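You operate a simulated robot arm through the tools that you are given. There is no shell and no other tool. Be economical: measure what you need, move in short steps, check, and stop when the job is done.

The job below is to be done with a simulated robot arm. You get a single attempt, and the scene is never put back.

TASK
Grease the steel swivel plate from the tin with the dabber.
Fine: slide the blue cover open, shut it when done and put the dabber back.
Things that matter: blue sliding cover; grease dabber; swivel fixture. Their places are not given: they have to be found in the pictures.

Only the result counts: the job must be done as asked and must still hold three seconds after the hand-in. Knocking over, shifting, dropping, spilling or breaking anything else fails it.

THE ROBOT
A 7-joint arm with a two-finger parallel gripper, fixed in place. Base frame: the origin is at the foot of the arm, x ahead of it, y to its left, z up; the work surface is at about z = 860. Readings come in mm, rad, newtons and seconds.
With the tool pointing down near the work surface it reaches from about 300 to 700 mm from the base axis. Its first joint turns from -1.152 to 1.152 rad. Payload 1.57 kg.
The tool frame sits at the grasp point between the pads (the TCP): z along the fingers, y along the line on which they close. The tips reach 30 mm beyond it. The gripper opens to 110 mm. The fingers are 24 mm wide and 12 mm thick; the gripper's body (48 by 112 mm) begins 78 mm behind the TCP.
Orientation is told as [roll, pitch, yaw] about the base's x, y, z axes, in that order, counted from this pose: with the fingers straight down and closing along the base's y, the tool's x points along the base's -x, its y along +y and its z along -z.

THE INTERFACE
- The arm moves only by the tool arm_command. Its argument "rows" is a list of rows, each a list of 7 numbers: the closure in counts, from 0 (fully open) to 255 (shut), then the shift along the tool's x, y, z in mm, then the turn, a rotation vector about the tool's x, y, z in rad. In form: [[fingers, dx, dy, dz, rx, ry, rz], ...]. A call has 1 to 10 rows; each row is the pose to reach, as a shift and turn from the pose commanded when the call began, along the tool's axes at that moment. Rows are played at 5 a second. More than 50 mm and 0.15 rad between two rows, or a gripper value outside its range, and nothing of the call is played. Where a pose cannot be reached the arm comes as near as it can. A force on the tool above 40 N (or 10 N above the force at the start of the call, whichever is more), or a blocked arm, ends the call early, and 0.2 s more pass. The fingers move at their own pace (about 108 mm/s each) and stop on an object; they squeeze with about 35 N. The grip force told is the motor's: it shows also when the fingers shut on nothing. Time passes only in rows, and 0.2 s behind the last, so rows that repeat a pose let the fingers close. It gives the time, the measured TCP pose, the force on the tool (base axes), the opening and the grip force at its end, in the units of the frame above (readings bear some noise), and new pictures: "show" is both (left out), scene, wrist or none.
- Cameras (640 x 400 px; columns grow to the right, rows downward): "scene" is fixed at [168.8, -392.8, 1407.9]; the picture's right is [0.75, -0.66, 0.00], its down [-0.36, -0.41, -0.84] and it looks along [0.55, 0.63, -0.55] (base axes); focal length 369 px, centre (320, 200). "wrist" rides on the gripper at [-36, 0, -80] in the tool frame; the picture's right is [0.00, -1.00, 0.00], its down [0.97, 0.00, -0.24] and it looks along [0.24, 0.00, 0.97] (tool axes); focal length 218 px, centre (320, 200).
- locate(camera, pixels): for up to 12 pixels [column, row] of the newest picture of that camera ("zoom" is the newest enlarged one), the place [x, y, z] in the base frame of the surface seen there, good to about 2 mm. It takes no simulated time.
- enlarge(camera, box): a new picture of the part [left, top, right, bottom] of that camera's present view, enlarged. It takes no simulated time.
- sign_off(): hands the job in; it is judged then, once.

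Keep the steps short. Do not move on a guess: measure, check each grasp and each placing, and mend mistakes. In all there are 80 turns and 120 pictures (those below and enlarged ones count). Leave the gripper open and the arm clear of the work at the hand-in unless told otherwise, and finish with a single line.

The tools are called after ">>>" as name(argument=value, ...) on one line, values as JSON. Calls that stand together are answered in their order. arm_command: Moves the arm, as the interface text tells. Its arguments: {"type":"object","properties":{"rows":{"type":"array"},"show":{"type":"string","enum":["both","scene","wrist","none"]}},"required":["rows"]} The other tools are called the same way: locate (camera, pixels) gives the place of the surface under pixels of a picture; enlarge (camera, box) takes an enlarged picture of a part of a camera's view; sign_off () hands the job in.

At the start:

```text
t: 0.0
tcp_pos: [341.9, -8.1, 1142.1]
tool_rot: [0.001, 0.002, 0.001]
force: [-0.5, 0.1, 0.1]
opening: 110.0
grip_force: 0.0
```

scene: 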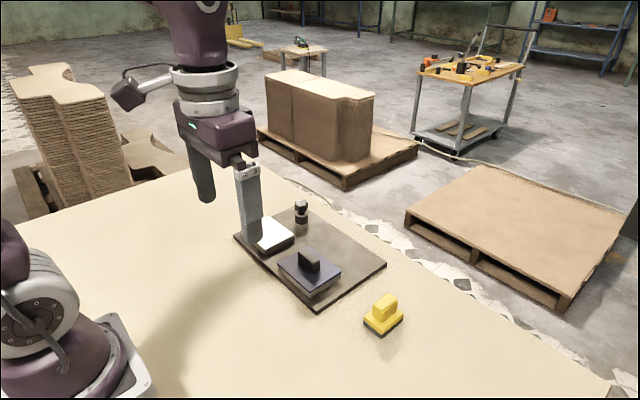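
wrist: 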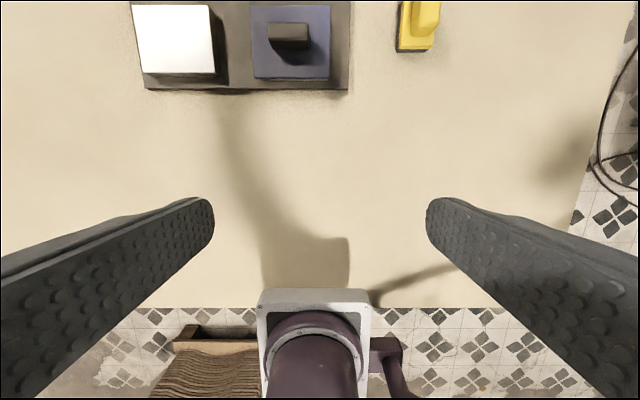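

I see a dark board with a white block, a blue part with a dark handle and a small black post. A yellow object sits to the right. I'll enlarge both views to identify them.

>>> enlarge(camera="scene", box=[220, 180, 420, 340])

>>> enlarge(camera="wrist", box=[120, 0, 460, 110])

```text
2.50 times, centred on (320, 260) of scene
```

zoom: 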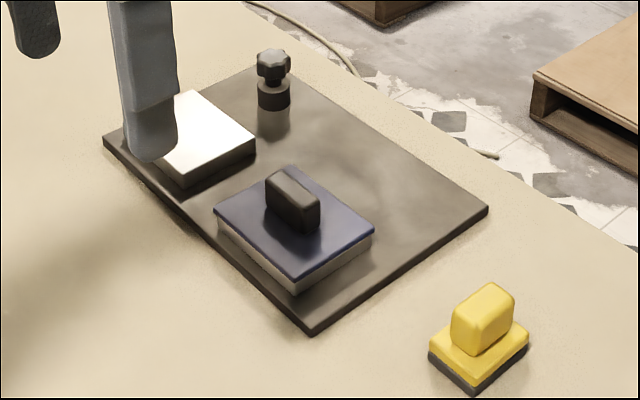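

```text
1.88 times, centred on (290, 55) of wrist
```

zoom: 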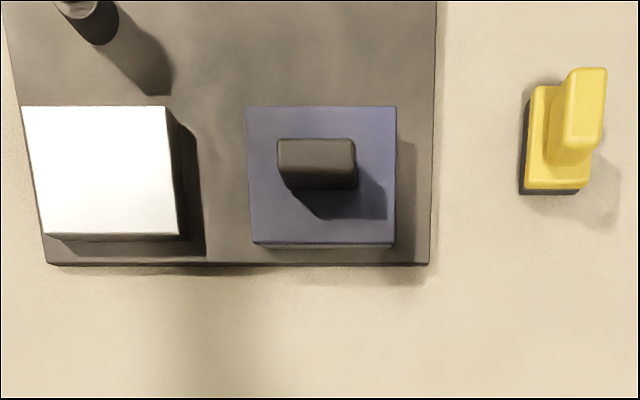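

The yellow block with a dark pad looks like the dabber, the blue lid with a handle is the cover on the tin, and the bright plate is the steel. Next I measure them from the scene picture.

>>> enlarge(camera="scene", box=[260, 230, 420, 340])

>>> locate(camera="scene", pixels=[[308, 252], [300, 255], [278, 265], [310, 290], [341, 270], [312, 308], [385, 265], [385, 300], [366, 318], [384, 330], [301, 204], [280, 240]])

>>> locate(camera="wrist", pixels=[[135, 8], [208, 8], [213, 72], [145, 75], [251, 8], [328, 8], [328, 78], [254, 78], [289, 28], [428, 15], [404, 30], [345, 85]])

```text
3.64 times, centred on (340, 285) of scene
```

zoom: 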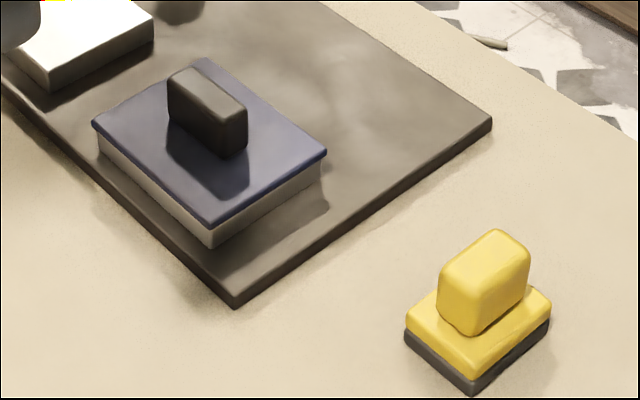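

```text
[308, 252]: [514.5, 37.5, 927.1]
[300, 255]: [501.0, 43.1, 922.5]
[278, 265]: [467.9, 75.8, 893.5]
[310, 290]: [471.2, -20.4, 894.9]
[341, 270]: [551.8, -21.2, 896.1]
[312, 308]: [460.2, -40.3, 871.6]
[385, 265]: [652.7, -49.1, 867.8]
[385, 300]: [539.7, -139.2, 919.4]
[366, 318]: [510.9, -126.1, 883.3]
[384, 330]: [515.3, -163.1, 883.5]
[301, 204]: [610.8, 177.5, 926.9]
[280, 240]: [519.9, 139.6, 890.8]
```

```text
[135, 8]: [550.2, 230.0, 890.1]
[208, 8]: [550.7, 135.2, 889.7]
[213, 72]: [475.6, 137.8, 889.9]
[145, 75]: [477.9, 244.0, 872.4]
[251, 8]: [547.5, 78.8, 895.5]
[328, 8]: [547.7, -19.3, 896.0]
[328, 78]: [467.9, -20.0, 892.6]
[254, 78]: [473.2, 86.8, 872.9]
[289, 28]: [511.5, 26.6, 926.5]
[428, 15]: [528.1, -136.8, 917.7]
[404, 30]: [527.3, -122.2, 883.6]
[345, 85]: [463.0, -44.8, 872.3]
```

The cover top spans about x 468–550, y -20–78, at z 895, with its handle at (512, 28). The plate spans x 475–550, y 137–230, at z 890. The dabber handle is near (530, -138). I'll move the wrist camera over them at the present height to look for rails and the sliding direction.

>>> arm_command(rows=[[0, -45, 10, 0, 0, 0, 0], [0, -90, 20, 0, 0, 0, 0], [0, -135, 30, 0, 0, 0, 0], [0, -180, 40, 0, 0, 0, 0], [0, -180, 40, 0, 0, 0, 0]])

```text
t: 1.2
tcp_pos: [523.8, 29.2, 1140.7]
tool_rot: [-0.001, 0.0, 0.001]
force: [0.4, 0.6, 0.2]
opening: 110.0
grip_force: 0.0
```

scene: 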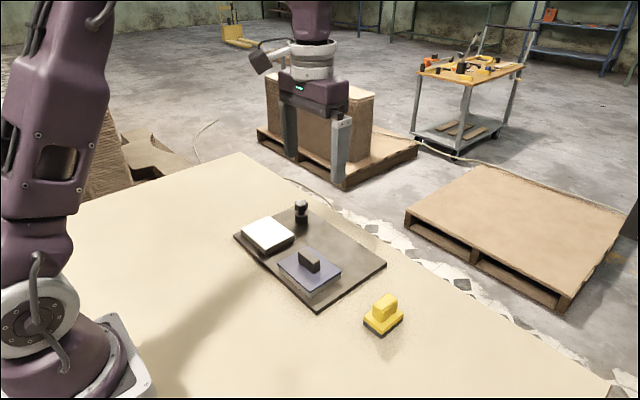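
wrist: 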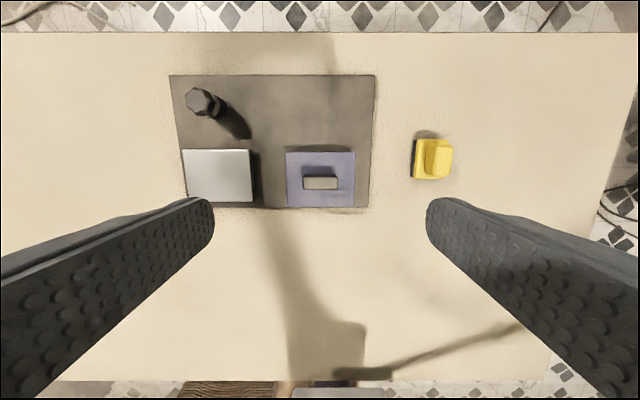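

>>> enlarge(camera="wrist", box=[160, 60, 320, 220])

>>> enlarge(camera="wrist", box=[280, 110, 480, 220])

>>> enlarge(camera="scene", box=[225, 190, 355, 270])

>>> locate(camera="wrist", pixels=[[172, 76], [373, 76], [367, 206], [188, 206], [205, 102], [183, 151], [248, 151], [285, 153], [353, 153], [320, 183], [436, 157], [415, 178]])

```text
2.50 times, centred on (240, 140) of wrist
```

zoom: 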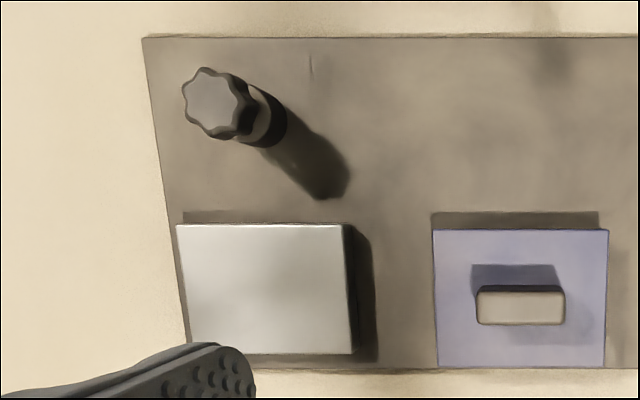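

```text
3.20 times, centred on (380, 165) of wrist
```

zoom: 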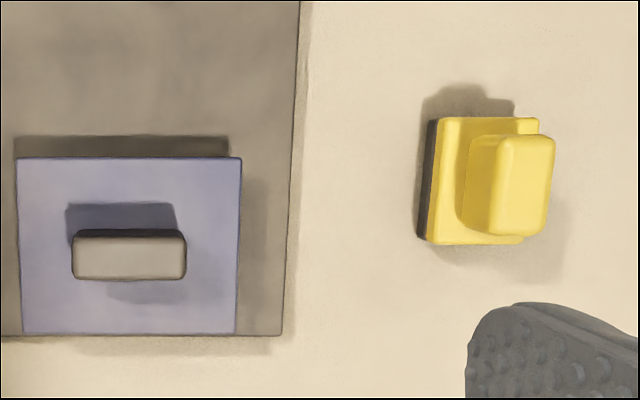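

```text
4.92 times, centred on (290, 230) of scene
```

zoom: 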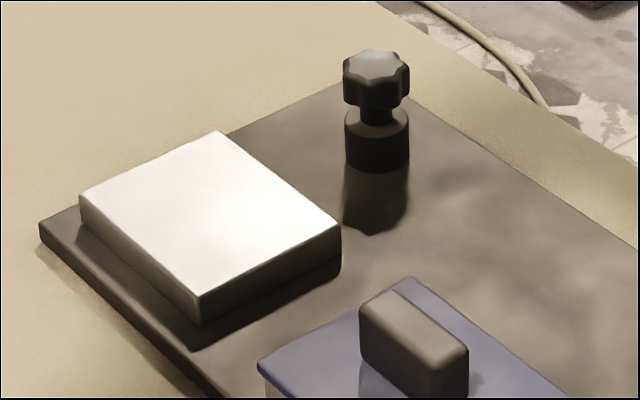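

```text
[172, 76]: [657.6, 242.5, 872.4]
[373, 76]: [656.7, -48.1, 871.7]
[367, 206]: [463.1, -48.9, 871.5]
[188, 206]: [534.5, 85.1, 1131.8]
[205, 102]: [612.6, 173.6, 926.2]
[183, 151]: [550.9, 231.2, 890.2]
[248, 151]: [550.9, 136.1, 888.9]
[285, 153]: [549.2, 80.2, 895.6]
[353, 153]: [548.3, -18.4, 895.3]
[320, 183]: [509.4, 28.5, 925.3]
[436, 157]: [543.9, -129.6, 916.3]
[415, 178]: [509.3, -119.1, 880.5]
```

The white plate stands on the board with a shadowed underside, and a star knob is behind it. The cover handle is about 49 mm long in y and 19 mm in x, centred near (510, 28), with its top at z 926. I'll come down over it with the fingers closing along y, stopping 60 mm above the grasp to check.

>>> arm_command(rows=[[0, 3, -1, 45, 0, 0, 0], [0, 6, -2, 90, 0, 0, 0], [0, 11, -3, 135, 0, 0, 0], [0, 12, -3, 150, 0, 0, 0], [0, 12, -3, 150, 0, 0, 0]])

```text
t: 2.4
tcp_pos: [509.0, 30.7, 993.0]
tool_rot: [-0.001, 0.0, 0.001]
force: [-1.1, 0.2, -0.1]
opening: 110.1
grip_force: 0.1
```

scene: 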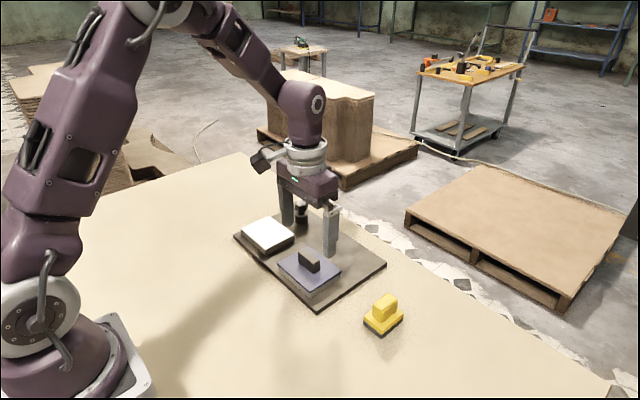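
wrist: 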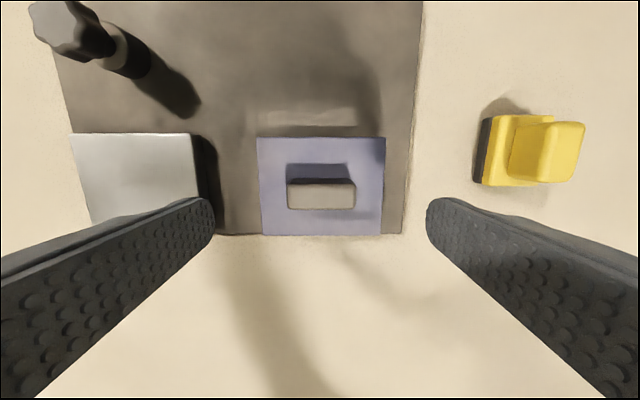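

From here I take finer measurements of the handle ends, dabber, knob and plate before touching anything.

>>> locate(camera="wrist", pixels=[[290, 195], [353, 195], [322, 187], [322, 206], [518, 148], [540, 150], [578, 150], [560, 126], [560, 178], [500, 118], [500, 183], [490, 150]])

>>> locate(camera="wrist", pixels=[[72, 135], [193, 135], [196, 195], [65, 28], [125, 60], [258, 140], [384, 140], [381, 232], [262, 232], [230, 232], [402, 232]])

>>> enlarge(camera="wrist", box=[220, 80, 420, 250])

```text
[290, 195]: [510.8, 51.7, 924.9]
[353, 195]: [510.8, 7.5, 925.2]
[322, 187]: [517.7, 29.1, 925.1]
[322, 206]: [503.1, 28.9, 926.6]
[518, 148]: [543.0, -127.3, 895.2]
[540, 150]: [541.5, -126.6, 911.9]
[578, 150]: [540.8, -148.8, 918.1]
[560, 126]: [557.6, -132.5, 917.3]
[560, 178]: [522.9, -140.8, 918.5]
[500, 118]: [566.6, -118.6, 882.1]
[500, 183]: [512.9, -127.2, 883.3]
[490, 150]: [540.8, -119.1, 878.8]
```

```text
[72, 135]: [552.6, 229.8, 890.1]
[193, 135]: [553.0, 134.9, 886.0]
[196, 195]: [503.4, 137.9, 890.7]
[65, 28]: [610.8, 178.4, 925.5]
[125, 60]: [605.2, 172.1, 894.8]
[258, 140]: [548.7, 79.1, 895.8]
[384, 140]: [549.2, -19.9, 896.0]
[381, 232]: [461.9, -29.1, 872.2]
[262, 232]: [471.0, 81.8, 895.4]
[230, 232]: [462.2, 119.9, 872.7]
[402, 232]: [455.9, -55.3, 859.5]
```

```text
2.35 times, centred on (320, 165) of wrist
```

zoom: 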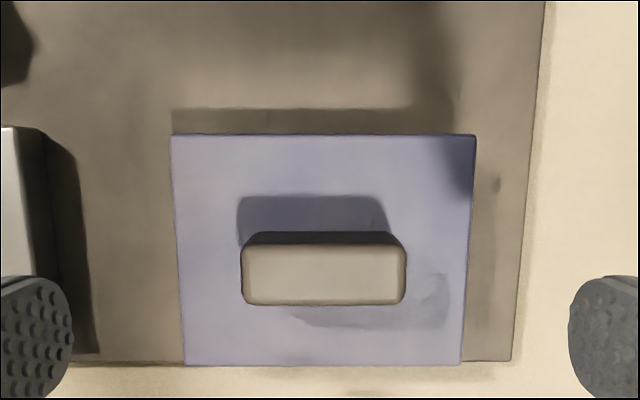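

The handle centre is (510.5, 29.5). The dabber handle spans x 522–559, y -127…-150, top z 918, centred about (540, -139). I'll descend 60 mm and close on the cover handle.

>>> arm_command(rows=[[0, 0, 0, 30, 0, 0, 0], [0, 0, 0, 60, 0, 0, 0], [255, 0, 0, 60, 0, 0, 0], [255, 0, 0, 60, 0, 0, 0], [255, 0, 0, 60, 0, 0, 0]])

```text
t: 3.6
tcp_pos: [509.5, 30.6, 932.0]
tool_rot: [0.0, 0.0, -0.001]
force: [-0.4, -7.4, 0.3]
opening: 49.8
grip_force: 35.1
```

scene: 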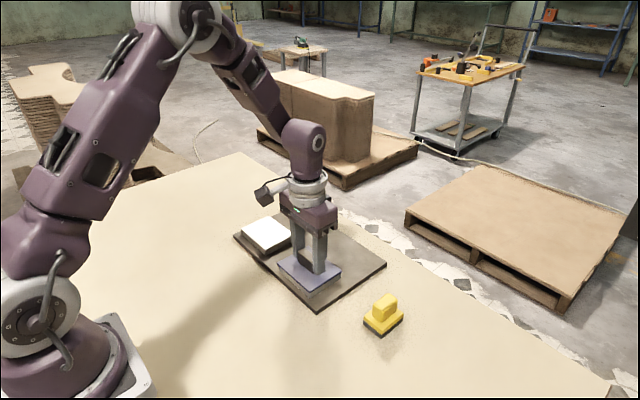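
wrist: 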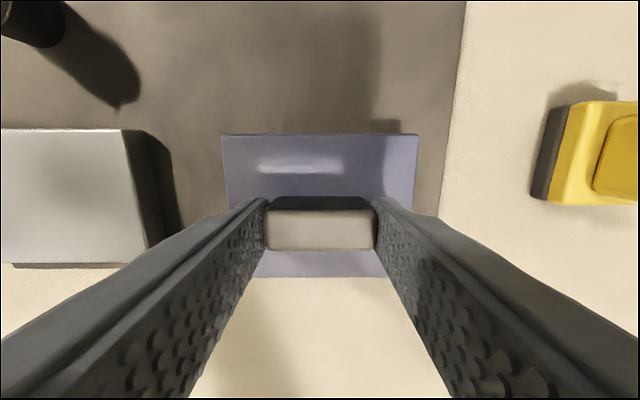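

Gripped at 49.8 mm. The side load of -7.4 N in y means the cover is held sideways, which suggests it slides along x. I try a small +x shift, watching the force.

>>> arm_command(rows=[[255, -3, 1, 0, 0, 0, 0], [255, -6, 1, 0, 0, 0, 0], [255, -10, 1, 0, 0, 0, 0], [255, -15, 1, 0, 0, 0, 0]])

```text
t: 4.6
tcp_pos: [525.2, 30.6, 931.9]
tool_rot: [0.0, 0.002, 0.002]
force: [-1.1, -1.7, -1.2]
opening: 50.1
grip_force: 35.3
```

scene: 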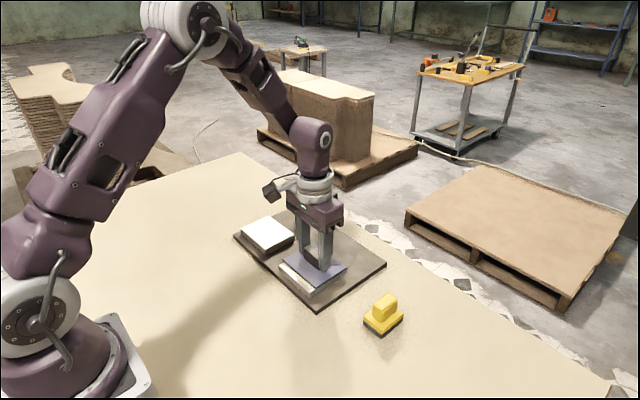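
wrist: 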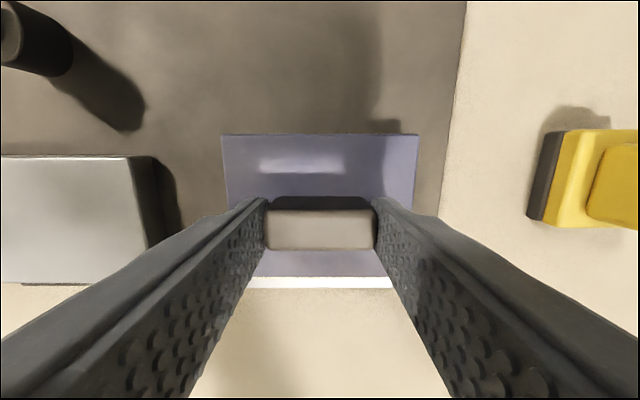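

The cover slid 15 mm freely in +x and the tin's interior is showing at its near edge. I continue in small rows; a stop will end the call.

>>> arm_command(rows=[[255, -10, 0, 0, 0, 0, 0], [255, -20, 0, 0, 0, 0, 0], [255, -30, 0, 0, 0, 0, 0], [255, -40, 0, 0, 0, 0, 0], [255, -50, 0, 0, 0, 0, 0], [255, -58, 0, 0, 0, 0, 0], [255, -64, 0, 0, 0, 0, 0], [255, -68, 0, 0, 0, 0, 0]])

```text
t: 6.4
tcp_pos: [592.6, 30.5, 931.9]
tool_rot: [0.0, -0.002, 0.0]
force: [-1.0, 7.0, -0.1]
opening: 50.0
grip_force: 35.7
```

scene: 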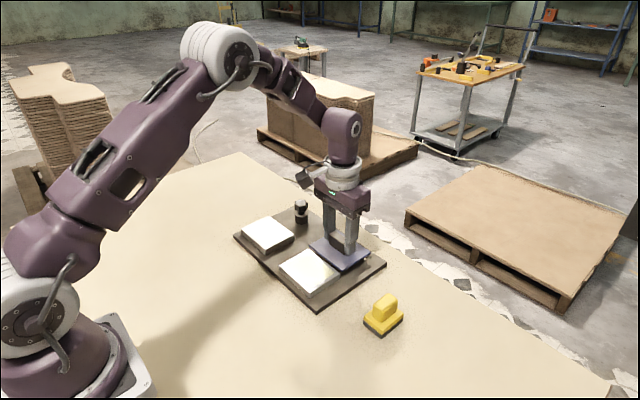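
wrist: 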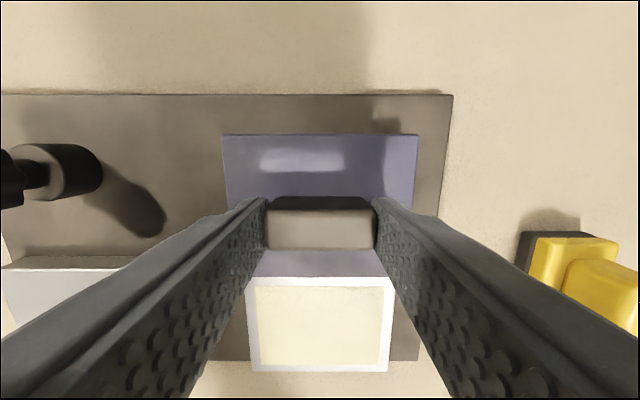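

The cover moved 83 mm and the whole cream grease area and its rim are visible. I let go, rise, and check that it stays open.

>>> arm_command(rows=[[0, 0, 0, 0, 0, 0, 0], [0, 0, 0, 0, 0, 0, 0], [0, 0, 0, 0, 0, 0, 0], [0, 0, 0, -40, 0, 0, 0], [0, 0, 0, -80, 0, 0, 0], [0, 30, -30, -110, 0, 0, 0], [0, 50, -50, -110, 0, 0, 0]])

```text
refused: row 6 steps farther than a row can; nothing moved
```

>>> arm_command(rows=[[0, 0, 0, 0, 0, 0, 0], [0, 0, 0, 0, 0, 0, 0], [0, 0, 0, 0, 0, 0, 0], [0, 0, 0, -40, 0, 0, 0], [0, 0, 0, -80, 0, 0, 0], [0, 25, -25, -100, 0, 0, 0], [0, 50, -50, -110, 0, 0, 0], [0, 50, -50, -110, 0, 0, 0]])

```text
t: 8.2
tcp_pos: [544.5, -22.7, 1041.0]
tool_rot: [-0.001, 0.0, 0.002]
force: [-0.2, -0.4, 0.7]
opening: 110.1
grip_force: 0.1
```

scene: 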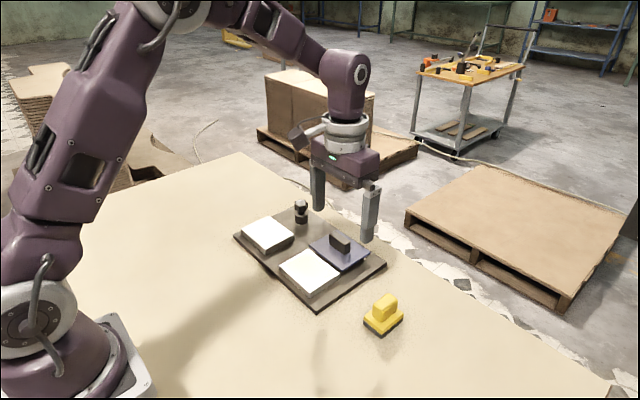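
wrist: 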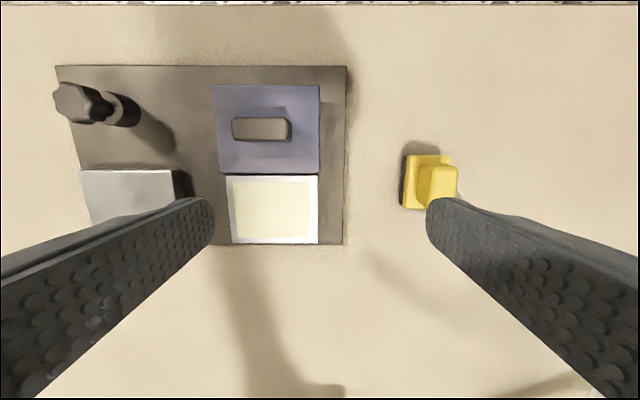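

The cover stays open. I measure the tin rim, the grease level and the cover, then look at the knob and plate, since the plate is a swivel.

>>> locate(camera="wrist", pixels=[[228, 178], [317, 177], [318, 240], [232, 240], [238, 184], [310, 183], [310, 232], [275, 210], [213, 90], [318, 170], [262, 128], [275, 190]])

>>> locate(camera="scene", pixels=[[308, 250], [281, 267], [310, 292], [336, 278], [308, 270], [300, 262], [320, 275], [242, 233], [266, 218], [294, 237], [270, 251], [268, 235]])

>>> enlarge(camera="scene", box=[225, 190, 405, 310])

```text
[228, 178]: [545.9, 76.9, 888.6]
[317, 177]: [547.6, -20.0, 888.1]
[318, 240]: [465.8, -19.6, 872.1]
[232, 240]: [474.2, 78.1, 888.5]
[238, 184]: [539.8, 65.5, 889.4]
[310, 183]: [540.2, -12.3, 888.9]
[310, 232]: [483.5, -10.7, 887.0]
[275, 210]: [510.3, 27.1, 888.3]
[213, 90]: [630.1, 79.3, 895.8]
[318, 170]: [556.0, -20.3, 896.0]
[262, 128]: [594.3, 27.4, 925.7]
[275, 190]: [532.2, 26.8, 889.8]
```

```text
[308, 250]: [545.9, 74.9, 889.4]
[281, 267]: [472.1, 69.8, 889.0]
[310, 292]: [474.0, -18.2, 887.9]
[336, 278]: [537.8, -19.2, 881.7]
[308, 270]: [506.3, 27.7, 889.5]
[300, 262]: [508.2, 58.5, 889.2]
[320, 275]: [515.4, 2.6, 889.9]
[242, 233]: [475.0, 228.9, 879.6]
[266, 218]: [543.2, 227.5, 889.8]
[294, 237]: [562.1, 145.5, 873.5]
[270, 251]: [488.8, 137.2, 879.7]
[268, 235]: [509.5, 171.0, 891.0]
```

```text
3.33 times, centred on (315, 250) of scene
```

zoom: 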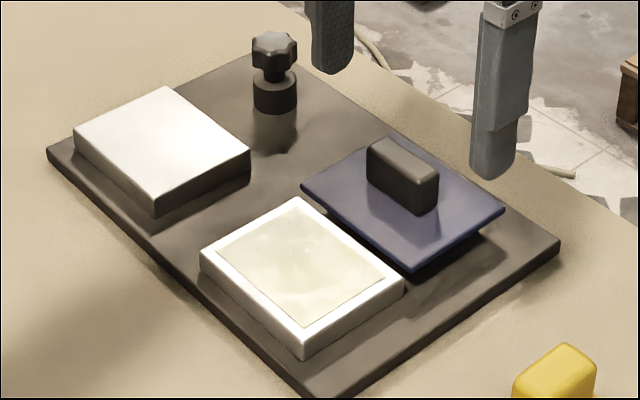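

The grease surface is at z ≈ 889 across x 483–540, y -11…67, centred on (511, 28). The plate's top is z 890, centred on (512, 183). Next I go above the dabber for an exact look.

>>> arm_command(rows=[[0, 0, -40, 0, 0, 0, 0], [0, 2, -80, 0, 0, 0, 0], [0, 3, -119, 0, 0, 0, 0], [0, 3, -119, 40, 0, 0, 0], [0, 3, -119, 64, 0, 0, 0], [0, 3, -119, 64, 0, 0, 0]])

```text
t: 9.6
tcp_pos: [539.7, -138.7, 976.2]
tool_rot: [-0.001, 0.0, 0.0]
force: [-0.9, -0.3, -0.6]
opening: 110.1
grip_force: 0.0
```

scene: 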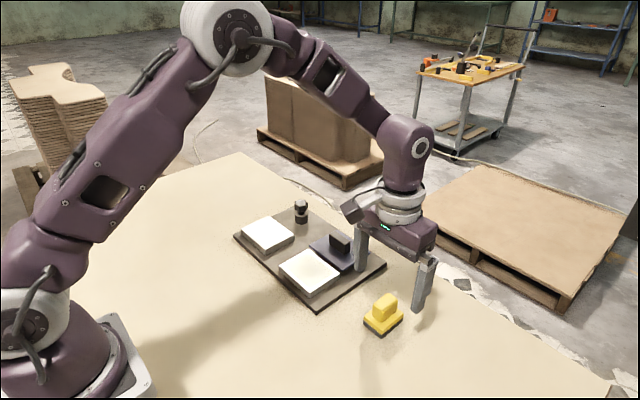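
wrist: 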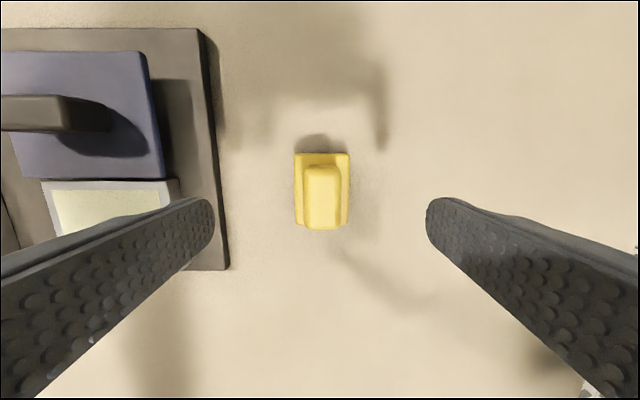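

>>> enlarge(camera="wrist", box=[270, 130, 390, 240])

>>> locate(camera="wrist", pixels=[[307, 195], [336, 195], [322, 170], [322, 224], [296, 190], [348, 190], [322, 156], [298, 222], [346, 222], [321, 195], [344, 180], [300, 160]])

```text
3.64 times, centred on (330, 185) of wrist
```

zoom: 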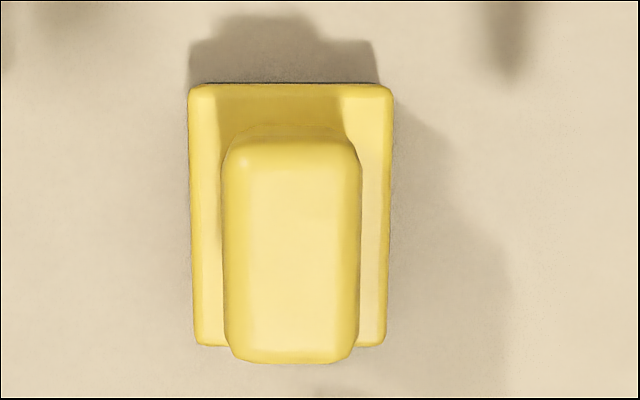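

```text
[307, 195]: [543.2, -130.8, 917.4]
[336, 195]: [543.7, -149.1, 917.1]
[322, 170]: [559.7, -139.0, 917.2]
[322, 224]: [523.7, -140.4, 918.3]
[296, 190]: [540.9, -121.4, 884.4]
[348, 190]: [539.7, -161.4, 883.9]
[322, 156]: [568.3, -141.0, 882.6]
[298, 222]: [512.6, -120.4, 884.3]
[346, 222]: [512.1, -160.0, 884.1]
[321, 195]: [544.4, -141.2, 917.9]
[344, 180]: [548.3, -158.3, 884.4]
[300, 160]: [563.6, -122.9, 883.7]
```

The dabber base is centred on (540, -140.7), about 58 × 42 mm, square to the axes, with its shoulder at z 884. I shift 1.5 mm in y, descend 58 mm so the tips stay above the shoulder, and close.

>>> arm_command(rows=[[0, 0, -1.5, 30, 0, 0, 0], [0, 0, -1.5, 58, 0, 0, 0], [0, 0, -1.5, 58, 0, 0, 0], [255, 0, -1.5, 58, 0, 0, 0], [255, 0, -1.5, 58, 0, 0, 0], [255, 0, -1.5, 58, 0, 0, 0], [255, 0, -1.5, 58, 0, 0, 0]])

```text
t: 11.2
tcp_pos: [541.9, -142.1, 918.0]
tool_rot: [0.001, 0.001, -0.001]
force: [0.5, 0.3, 0.4]
opening: 25.3
grip_force: 35.2
```

scene: 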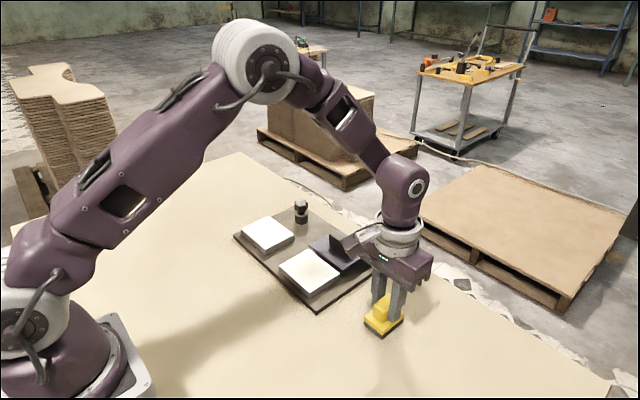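
wrist: 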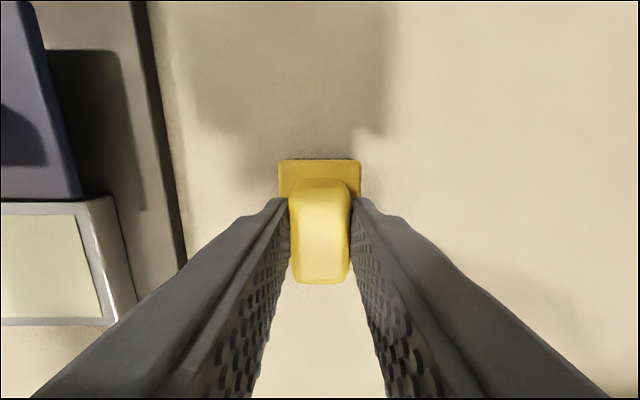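

Gripped at 25.3 mm. The dabber bottom (z 860) corresponds to the present height. I lift 85 mm straight up and check the hold.

>>> arm_command(rows=[[255, 0, 0, -20, 0, 0, 0], [255, 0, 0, -50, 0, 0, 0], [255, 0, 0, -85, 0, 0, 0], [255, 0, 0, -85, 0, 0, 0]])

```text
t: 12.2
tcp_pos: [540.5, -141.3, 1005.1]
tool_rot: [0.001, -0.001, -0.002]
force: [0.7, -1.5, -1.2]
opening: 25.2
grip_force: 35.7
```

scene: 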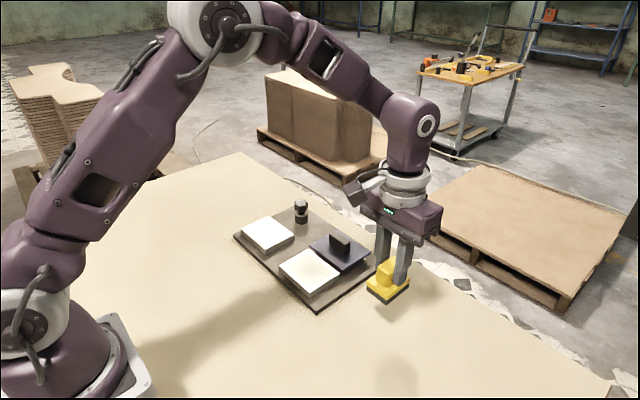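
wrist: 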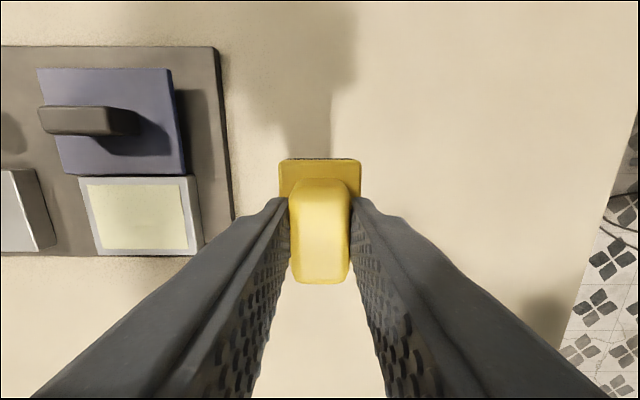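

The hold is firm. I carry it over the tin centre (511, 28), bottom at z ≈ 945, which clears the cover handle at 926. Then I lower it to about 6 mm above the grease.

>>> arm_command(rows=[[255, 7, 42, 0, 0, 0, 0], [255, 14, 84, 0, 0, 0, 0], [255, 22, 126, 0, 0, 0, 0], [255, 29.5, 168.6, 0, 0, 0, 0], [255, 29.5, 168.6, 0, 0, 0, 0], [255, 29.5, 168.6, 30, 0, 0, 0], [255, 29.5, 168.6, 50, 0, 0, 0], [255, 29.5, 168.6, 50, 0, 0, 0]])

```text
t: 14.0
tcp_pos: [509.4, 28.2, 954.6]
tool_rot: [0.001, 0.001, 0.001]
force: [0.4, 0.2, -1.3]
opening: 25.1
grip_force: 34.8
```

scene: 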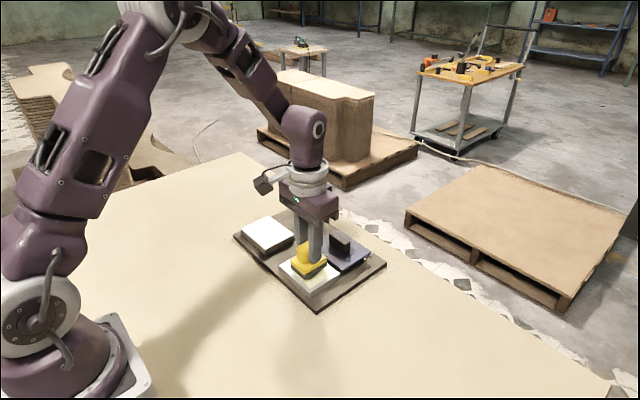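
wrist: 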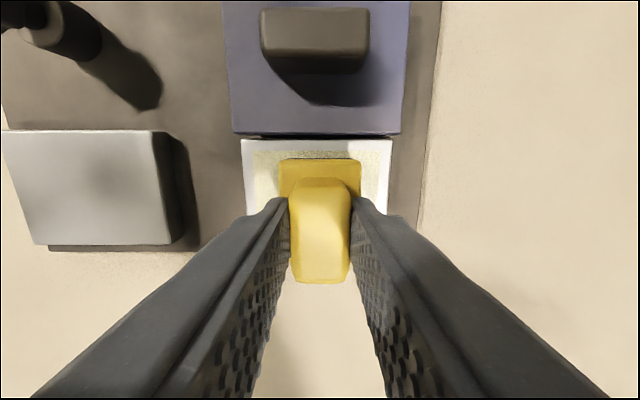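

Well centred over the grease. I lower in small steps to make light contact and read the force.

>>> arm_command(rows=[[255, 0, 0, 2, 0, 0, 0], [255, 0, 0, 4, 0, 0, 0], [255, 0, 0, 5, 0, 0, 0], [255, 0, 0, 6, 0, 0, 0], [255, 0, 0, 6, 0, 0, 0]], show="none")

```text
t: 15.2
tcp_pos: [511.5, 28.9, 947.4]
tool_rot: [0.002, 0.0, 0.001]
force: [0.5, 0.2, -0.2]
opening: 25.1
grip_force: 35.1
```

No contact force yet, so I go on by single millimetres.

>>> arm_command(rows=[[255, 0, 0, 1, 0, 0, 0], [255, 0, 0, 2, 0, 0, 0], [255, 0, 0, 2, 0, 0, 0]], show="none")

```text
t: 16.0
tcp_pos: [510.9, 28.0, 946.0]
tool_rot: [-0.001, 0.0, 0.001]
force: [0.2, 0.1, -0.2]
opening: 25.2
grip_force: 35.0
```

>>> arm_command(rows=[[255, 0, 0, 1, 0, 0, 0], [255, 0, 0, 2, 0, 0, 0], [255, 0, 0, 2, 0, 0, 0]], show="both")

>>> enlarge(camera="scene", box=[260, 220, 360, 310])

```text
t: 16.8
tcp_pos: [511.3, 27.5, 945.8]
tool_rot: [0.0, -0.002, 0.0]
force: [-4.3, 4.2, 25.9]
opening: 25.1
grip_force: 35.4
```

scene: 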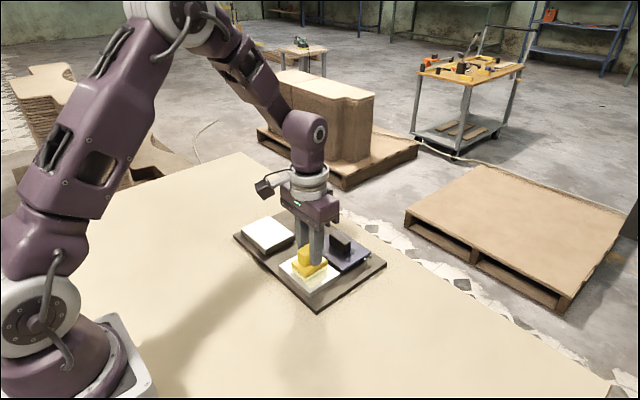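
wrist: 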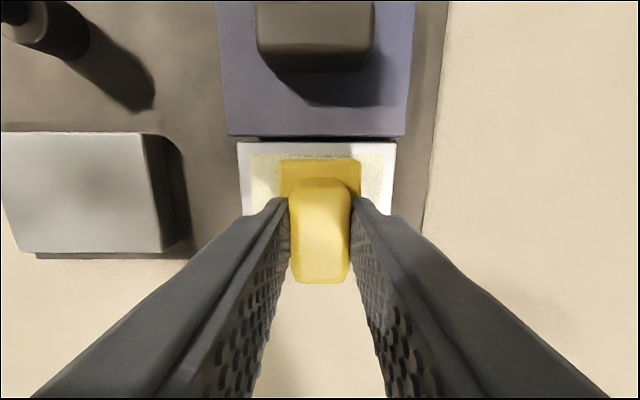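

```text
4.44 times, centred on (310, 265) of scene
```

zoom: 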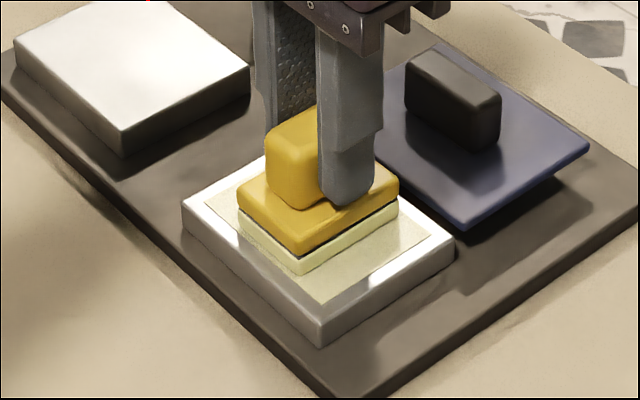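

Contact gives 26 N and the pad has turned cream, so it is loaded with grease. I lift 55 mm and move in y to over the plate centre (512, 183).

>>> arm_command(rows=[[255, 0, 0, 0, 0, 0, 0], [255, 0, 0, -10, 0, 0, 0], [255, 0, 0, -30, 0, 0, 0], [255, 0, 0, -55, 0, 0, 0], [255, 0, 45, -55, 0, 0, 0], [255, -1, 90, -55, 0, 0, 0], [255, -1.6, 130, -55, 0, 0, 0], [255, -1.6, 155, -55, 0, 0, 0], [255, -1.6, 155, -30, 0, 0, 0], [255, -1.6, 155, -12, 0, 0, 0]])

>>> enlarge(camera="scene", box=[220, 190, 370, 310])

```text
t: 19.0
tcp_pos: [512.7, 182.3, 956.4]
tool_rot: [0.002, 0.0, -0.001]
force: [0.5, 0.3, -1.2]
opening: 24.9
grip_force: 35.0
```

scene: 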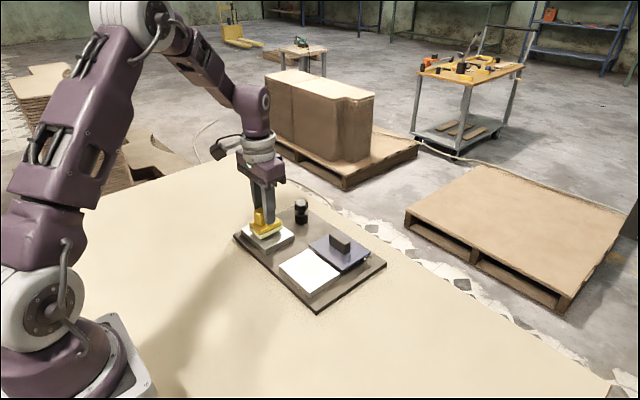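
wrist: 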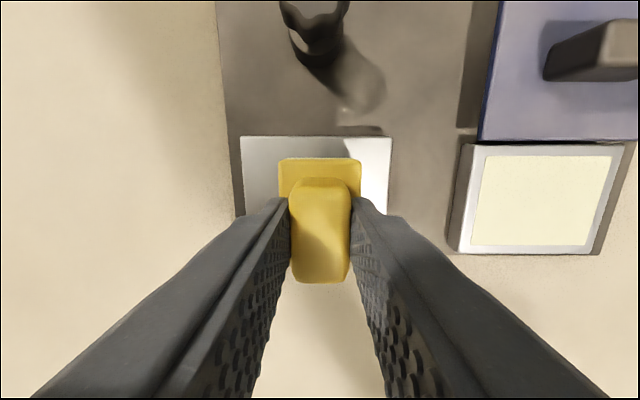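

```text
3.33 times, centred on (295, 250) of scene
```

zoom: 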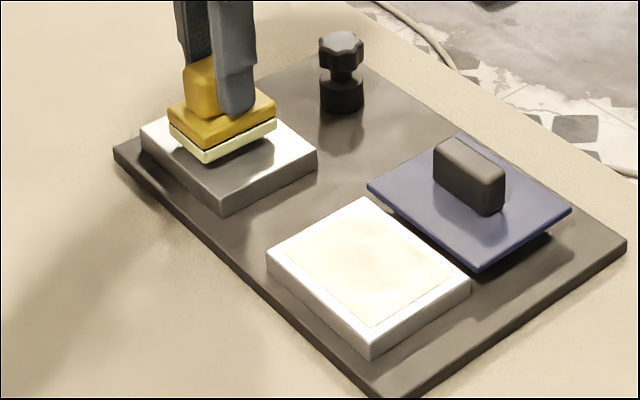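

The pad carries visible grease and is centred on the plate. I lower slowly to touch.

>>> arm_command(rows=[[255, 0, 0, 4, 0, 0, 0], [255, 0, 0, 6, 0, 0, 0], [255, 0, 0, 7, 0, 0, 0], [255, 0, 0, 8, 0, 0, 0], [255, 0, 0, 8, 0, 0, 0]], show="none")

```text
t: 20.2
tcp_pos: [513.7, 183.3, 947.4]
tool_rot: [0.0, -0.001, -0.001]
force: [-0.8, 0.1, -0.2]
opening: 25.1
grip_force: 35.5
```

>>> arm_command(rows=[[255, 0, 0, 0.7, 0, 0, 0], [255, 0, 0, 1.4, 0, 0, 0], [255, 0, 0, 1.4, 0, 0, 0]], show="none")

```text
t: 21.0
tcp_pos: [513.0, 183.0, 948.1]
tool_rot: [-0.001, -0.001, 0.001]
force: [-3.8, -2.3, 22.4]
opening: 25.2
grip_force: 35.1
```

Contact at 22 N. I lift 25 mm and move aside so the wrist camera can see what was deposited.

>>> arm_command(rows=[[255, 0, 0, 0, 0, 0, 0], [255, 0, 0, -10, 0, 0, 0], [255, 0, 0, -45, 0, 0, 0], [255, -20, 0, -80, 0, 0, 0], [255, -60, 0, -100, 0, 0, 0], [255, -60, 0, -100, 0, 0, 0]])

>>> enlarge(camera="scene", box=[220, 190, 370, 310])

```text
t: 22.4
tcp_pos: [572.3, 183.8, 1046.9]
tool_rot: [-0.001, 0.001, -0.001]
force: [1.2, -0.8, -1.5]
opening: 25.5
grip_force: 34.9
```

scene: 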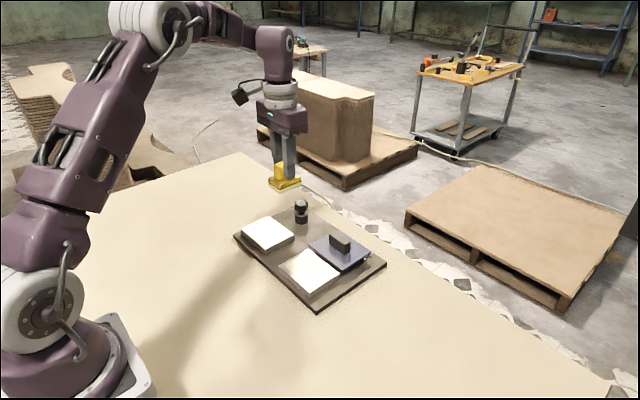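
wrist: 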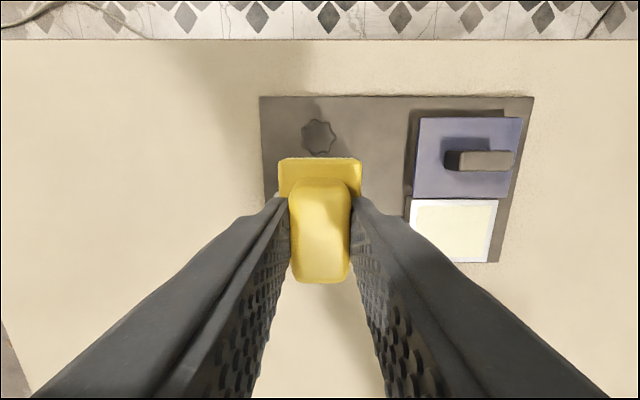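

```text
3.33 times, centred on (295, 250) of scene
```

zoom: 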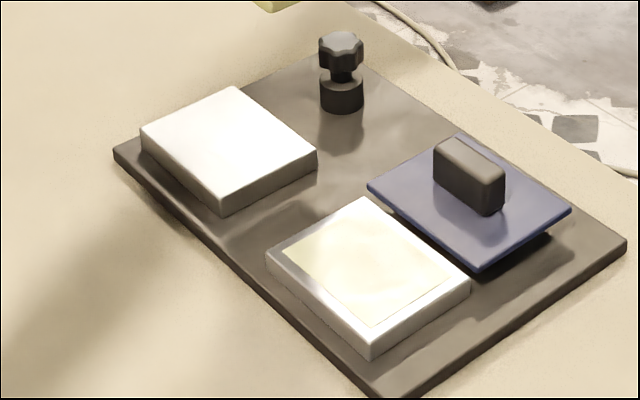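

The scene view of the plate is overexposed and I can't tell whether it took grease. I move over to y ≈ 60 so the wrist camera sees the plate beside the fingers.

>>> arm_command(rows=[[255, 0, -45, 0, 0, 0, 0], [255, 15, -90, 0, 0, 0, 0], [255, 45, -123, 20, 0, 0, 0], [255, 50, -123, 30, 0, 0, 0], [255, 50, -123, 30, 0, 0, 0]])

>>> enlarge(camera="wrist", box=[100, 60, 420, 260])

>>> enlarge(camera="scene", box=[230, 180, 340, 260])

```text
t: 23.6
tcp_pos: [521.9, 61.0, 1015.8]
tool_rot: [0.001, -0.001, 0.001]
force: [0.0, 1.0, -1.2]
opening: 25.2
grip_force: 35.1
```

scene: 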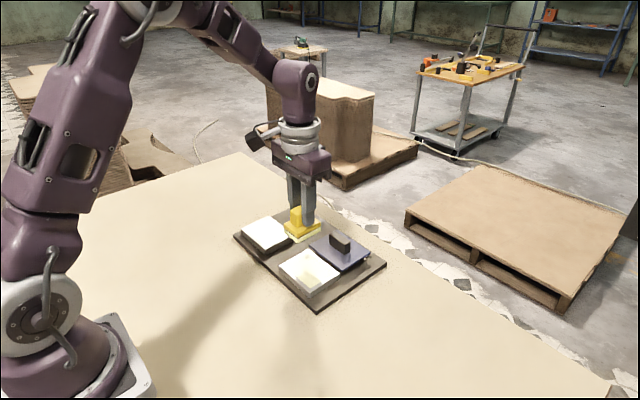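
wrist: 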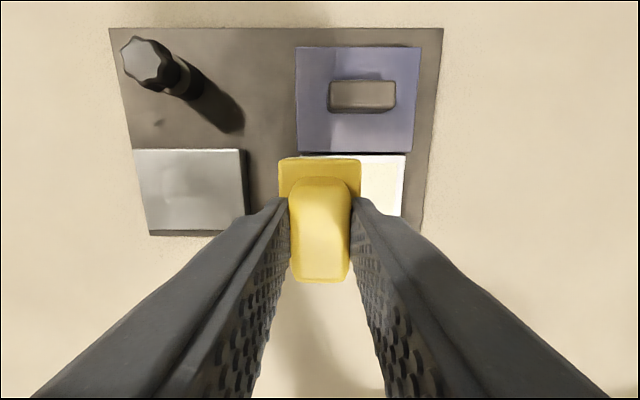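

```text
2.00 times, centred on (260, 160) of wrist
```

zoom: 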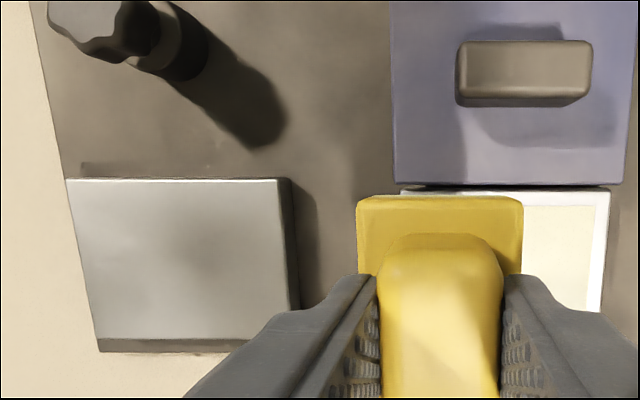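

```text
5.00 times, centred on (285, 220) of scene
```

zoom: 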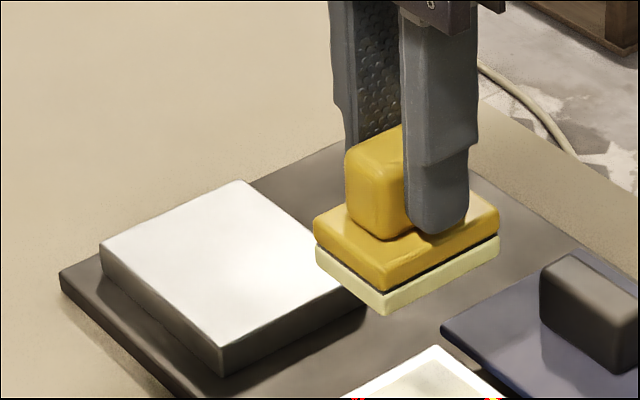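

No grease on the plate yet (enlarged wrist view), and the pad is still cream. Pressing alone didn't transfer it, so I try a gentle stroke along y through the plate's centre line, which puts no turning moment on the swivel. First back to 4 mm above the plate.

>>> arm_command(rows=[[255, 5, 45, 0, 0, 0, 0], [255, 10, 90, 0, 0, 0, 0], [255, 10, 123, 10, 0, 0, 0], [255, 10, 123, 45, 0, 0, 0], [255, 10, 123, 65, 0, 0, 0], [255, 10, 123, 68, 0, 0, 0], [255, 10, 123, 69.2, 0, 0, 0], [255, 10, 123, 69.2, 0, 0, 0]], show="none")

```text
t: 25.4
tcp_pos: [512.1, 181.7, 949.0]
tool_rot: [0.001, -0.002, 0.002]
force: [-2.8, -1.7, 17.6]
opening: 25.0
grip_force: 35.1
```

In contact at 17.6 N. Now a short 12 mm stroke in +y and back to centre, watching the side force and the plate's angle.

>>> arm_command(rows=[[255, 0, 3, 0, 0, 0, 0], [255, 0, 6, 0, 0, 0, 0], [255, 0, 9, 0, 0, 0, 0], [255, 0, 12, 0, 0, 0, 0]])

>>> enlarge(camera="scene", box=[220, 190, 330, 270])

```text
t: 26.4
tcp_pos: [512.7, 194.1, 947.9]
tool_rot: [-0.002, 0.001, 0.0]
force: [1.2, -3.9, 9.8]
opening: 25.1
grip_force: 35.2
```

scene: 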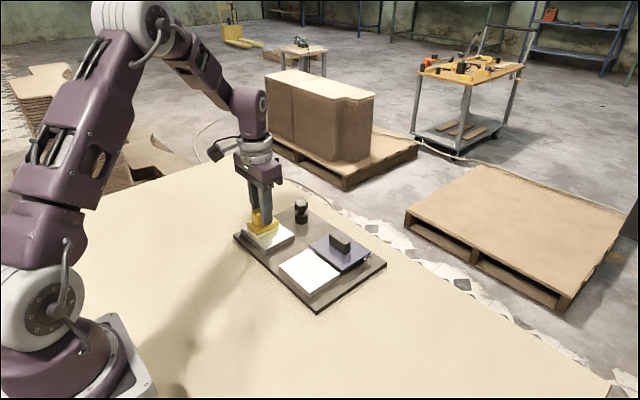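
wrist: 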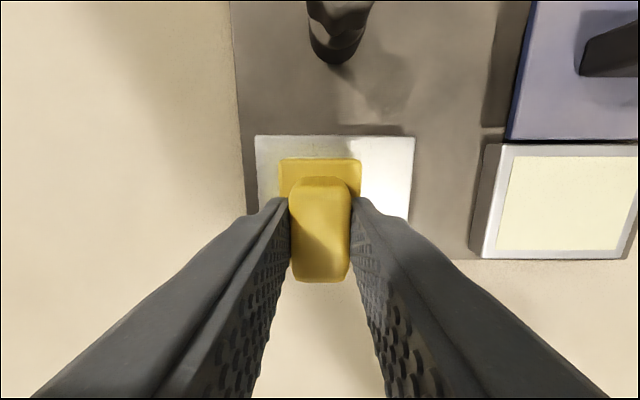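

```text
5.00 times, centred on (275, 230) of scene
```

zoom: 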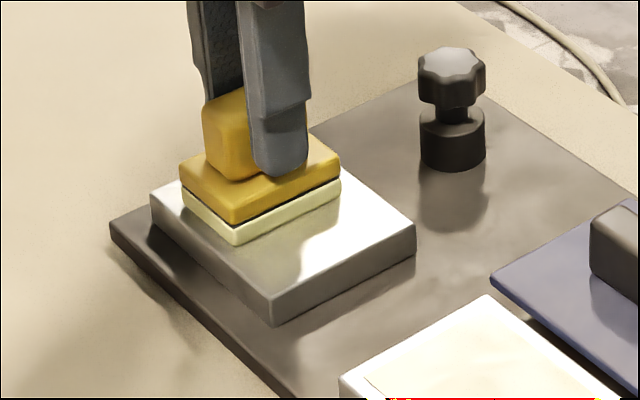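

The plate didn't move. I extend the stroke slowly across the centre line from y 207 to 159, staying inside the plate.

>>> arm_command(rows=[[255, 0, 6, 0.2, 0, 0, 0], [255, 0, 11, 0.3, 0, 0, 0], [255, 0, 5, 0.3, 0, 0, 0], [255, 0, -3, 0.3, 0, 0, 0], [255, 0, -11, 0.3, 0, 0, 0], [255, 0, -18, 0.3, 0, 0, 0], [255, 0, -25, 0.3, 0, 0, 0], [255, 0, -31, 0.3, 0, 0, 0], [255, 0, -36, 0.3, 0, 0, 0]])

>>> enlarge(camera="scene", box=[220, 190, 330, 270])

>>> enlarge(camera="wrist", box=[160, 80, 420, 260])

```text
t: 28.4
tcp_pos: [512.1, 159.2, 948.0]
tool_rot: [0.002, 0.001, 0.0]
force: [0.5, 3.9, 10.0]
opening: 25.2
grip_force: 34.9
```

scene: 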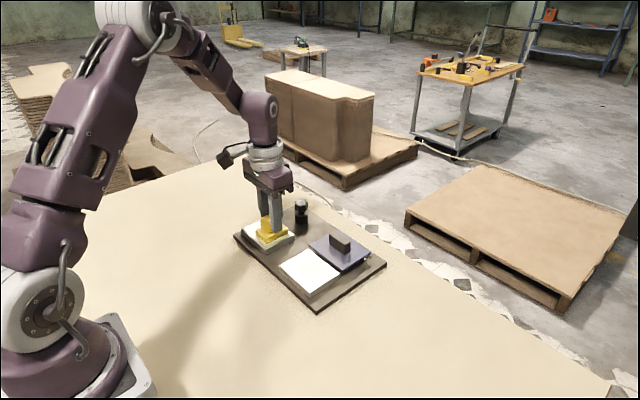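
wrist: 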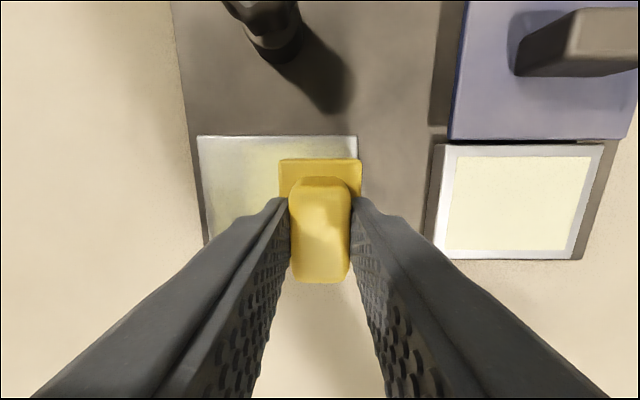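

```text
5.00 times, centred on (275, 230) of scene
```

zoom: 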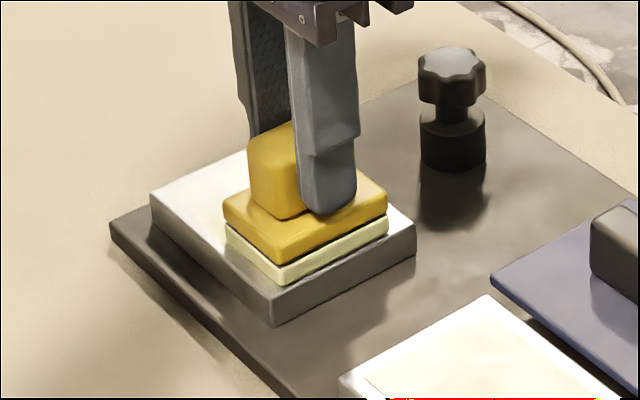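

```text
2.22 times, centred on (290, 170) of wrist
```

zoom: 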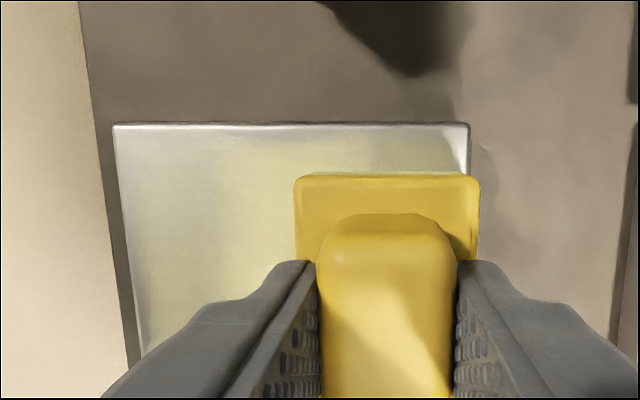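

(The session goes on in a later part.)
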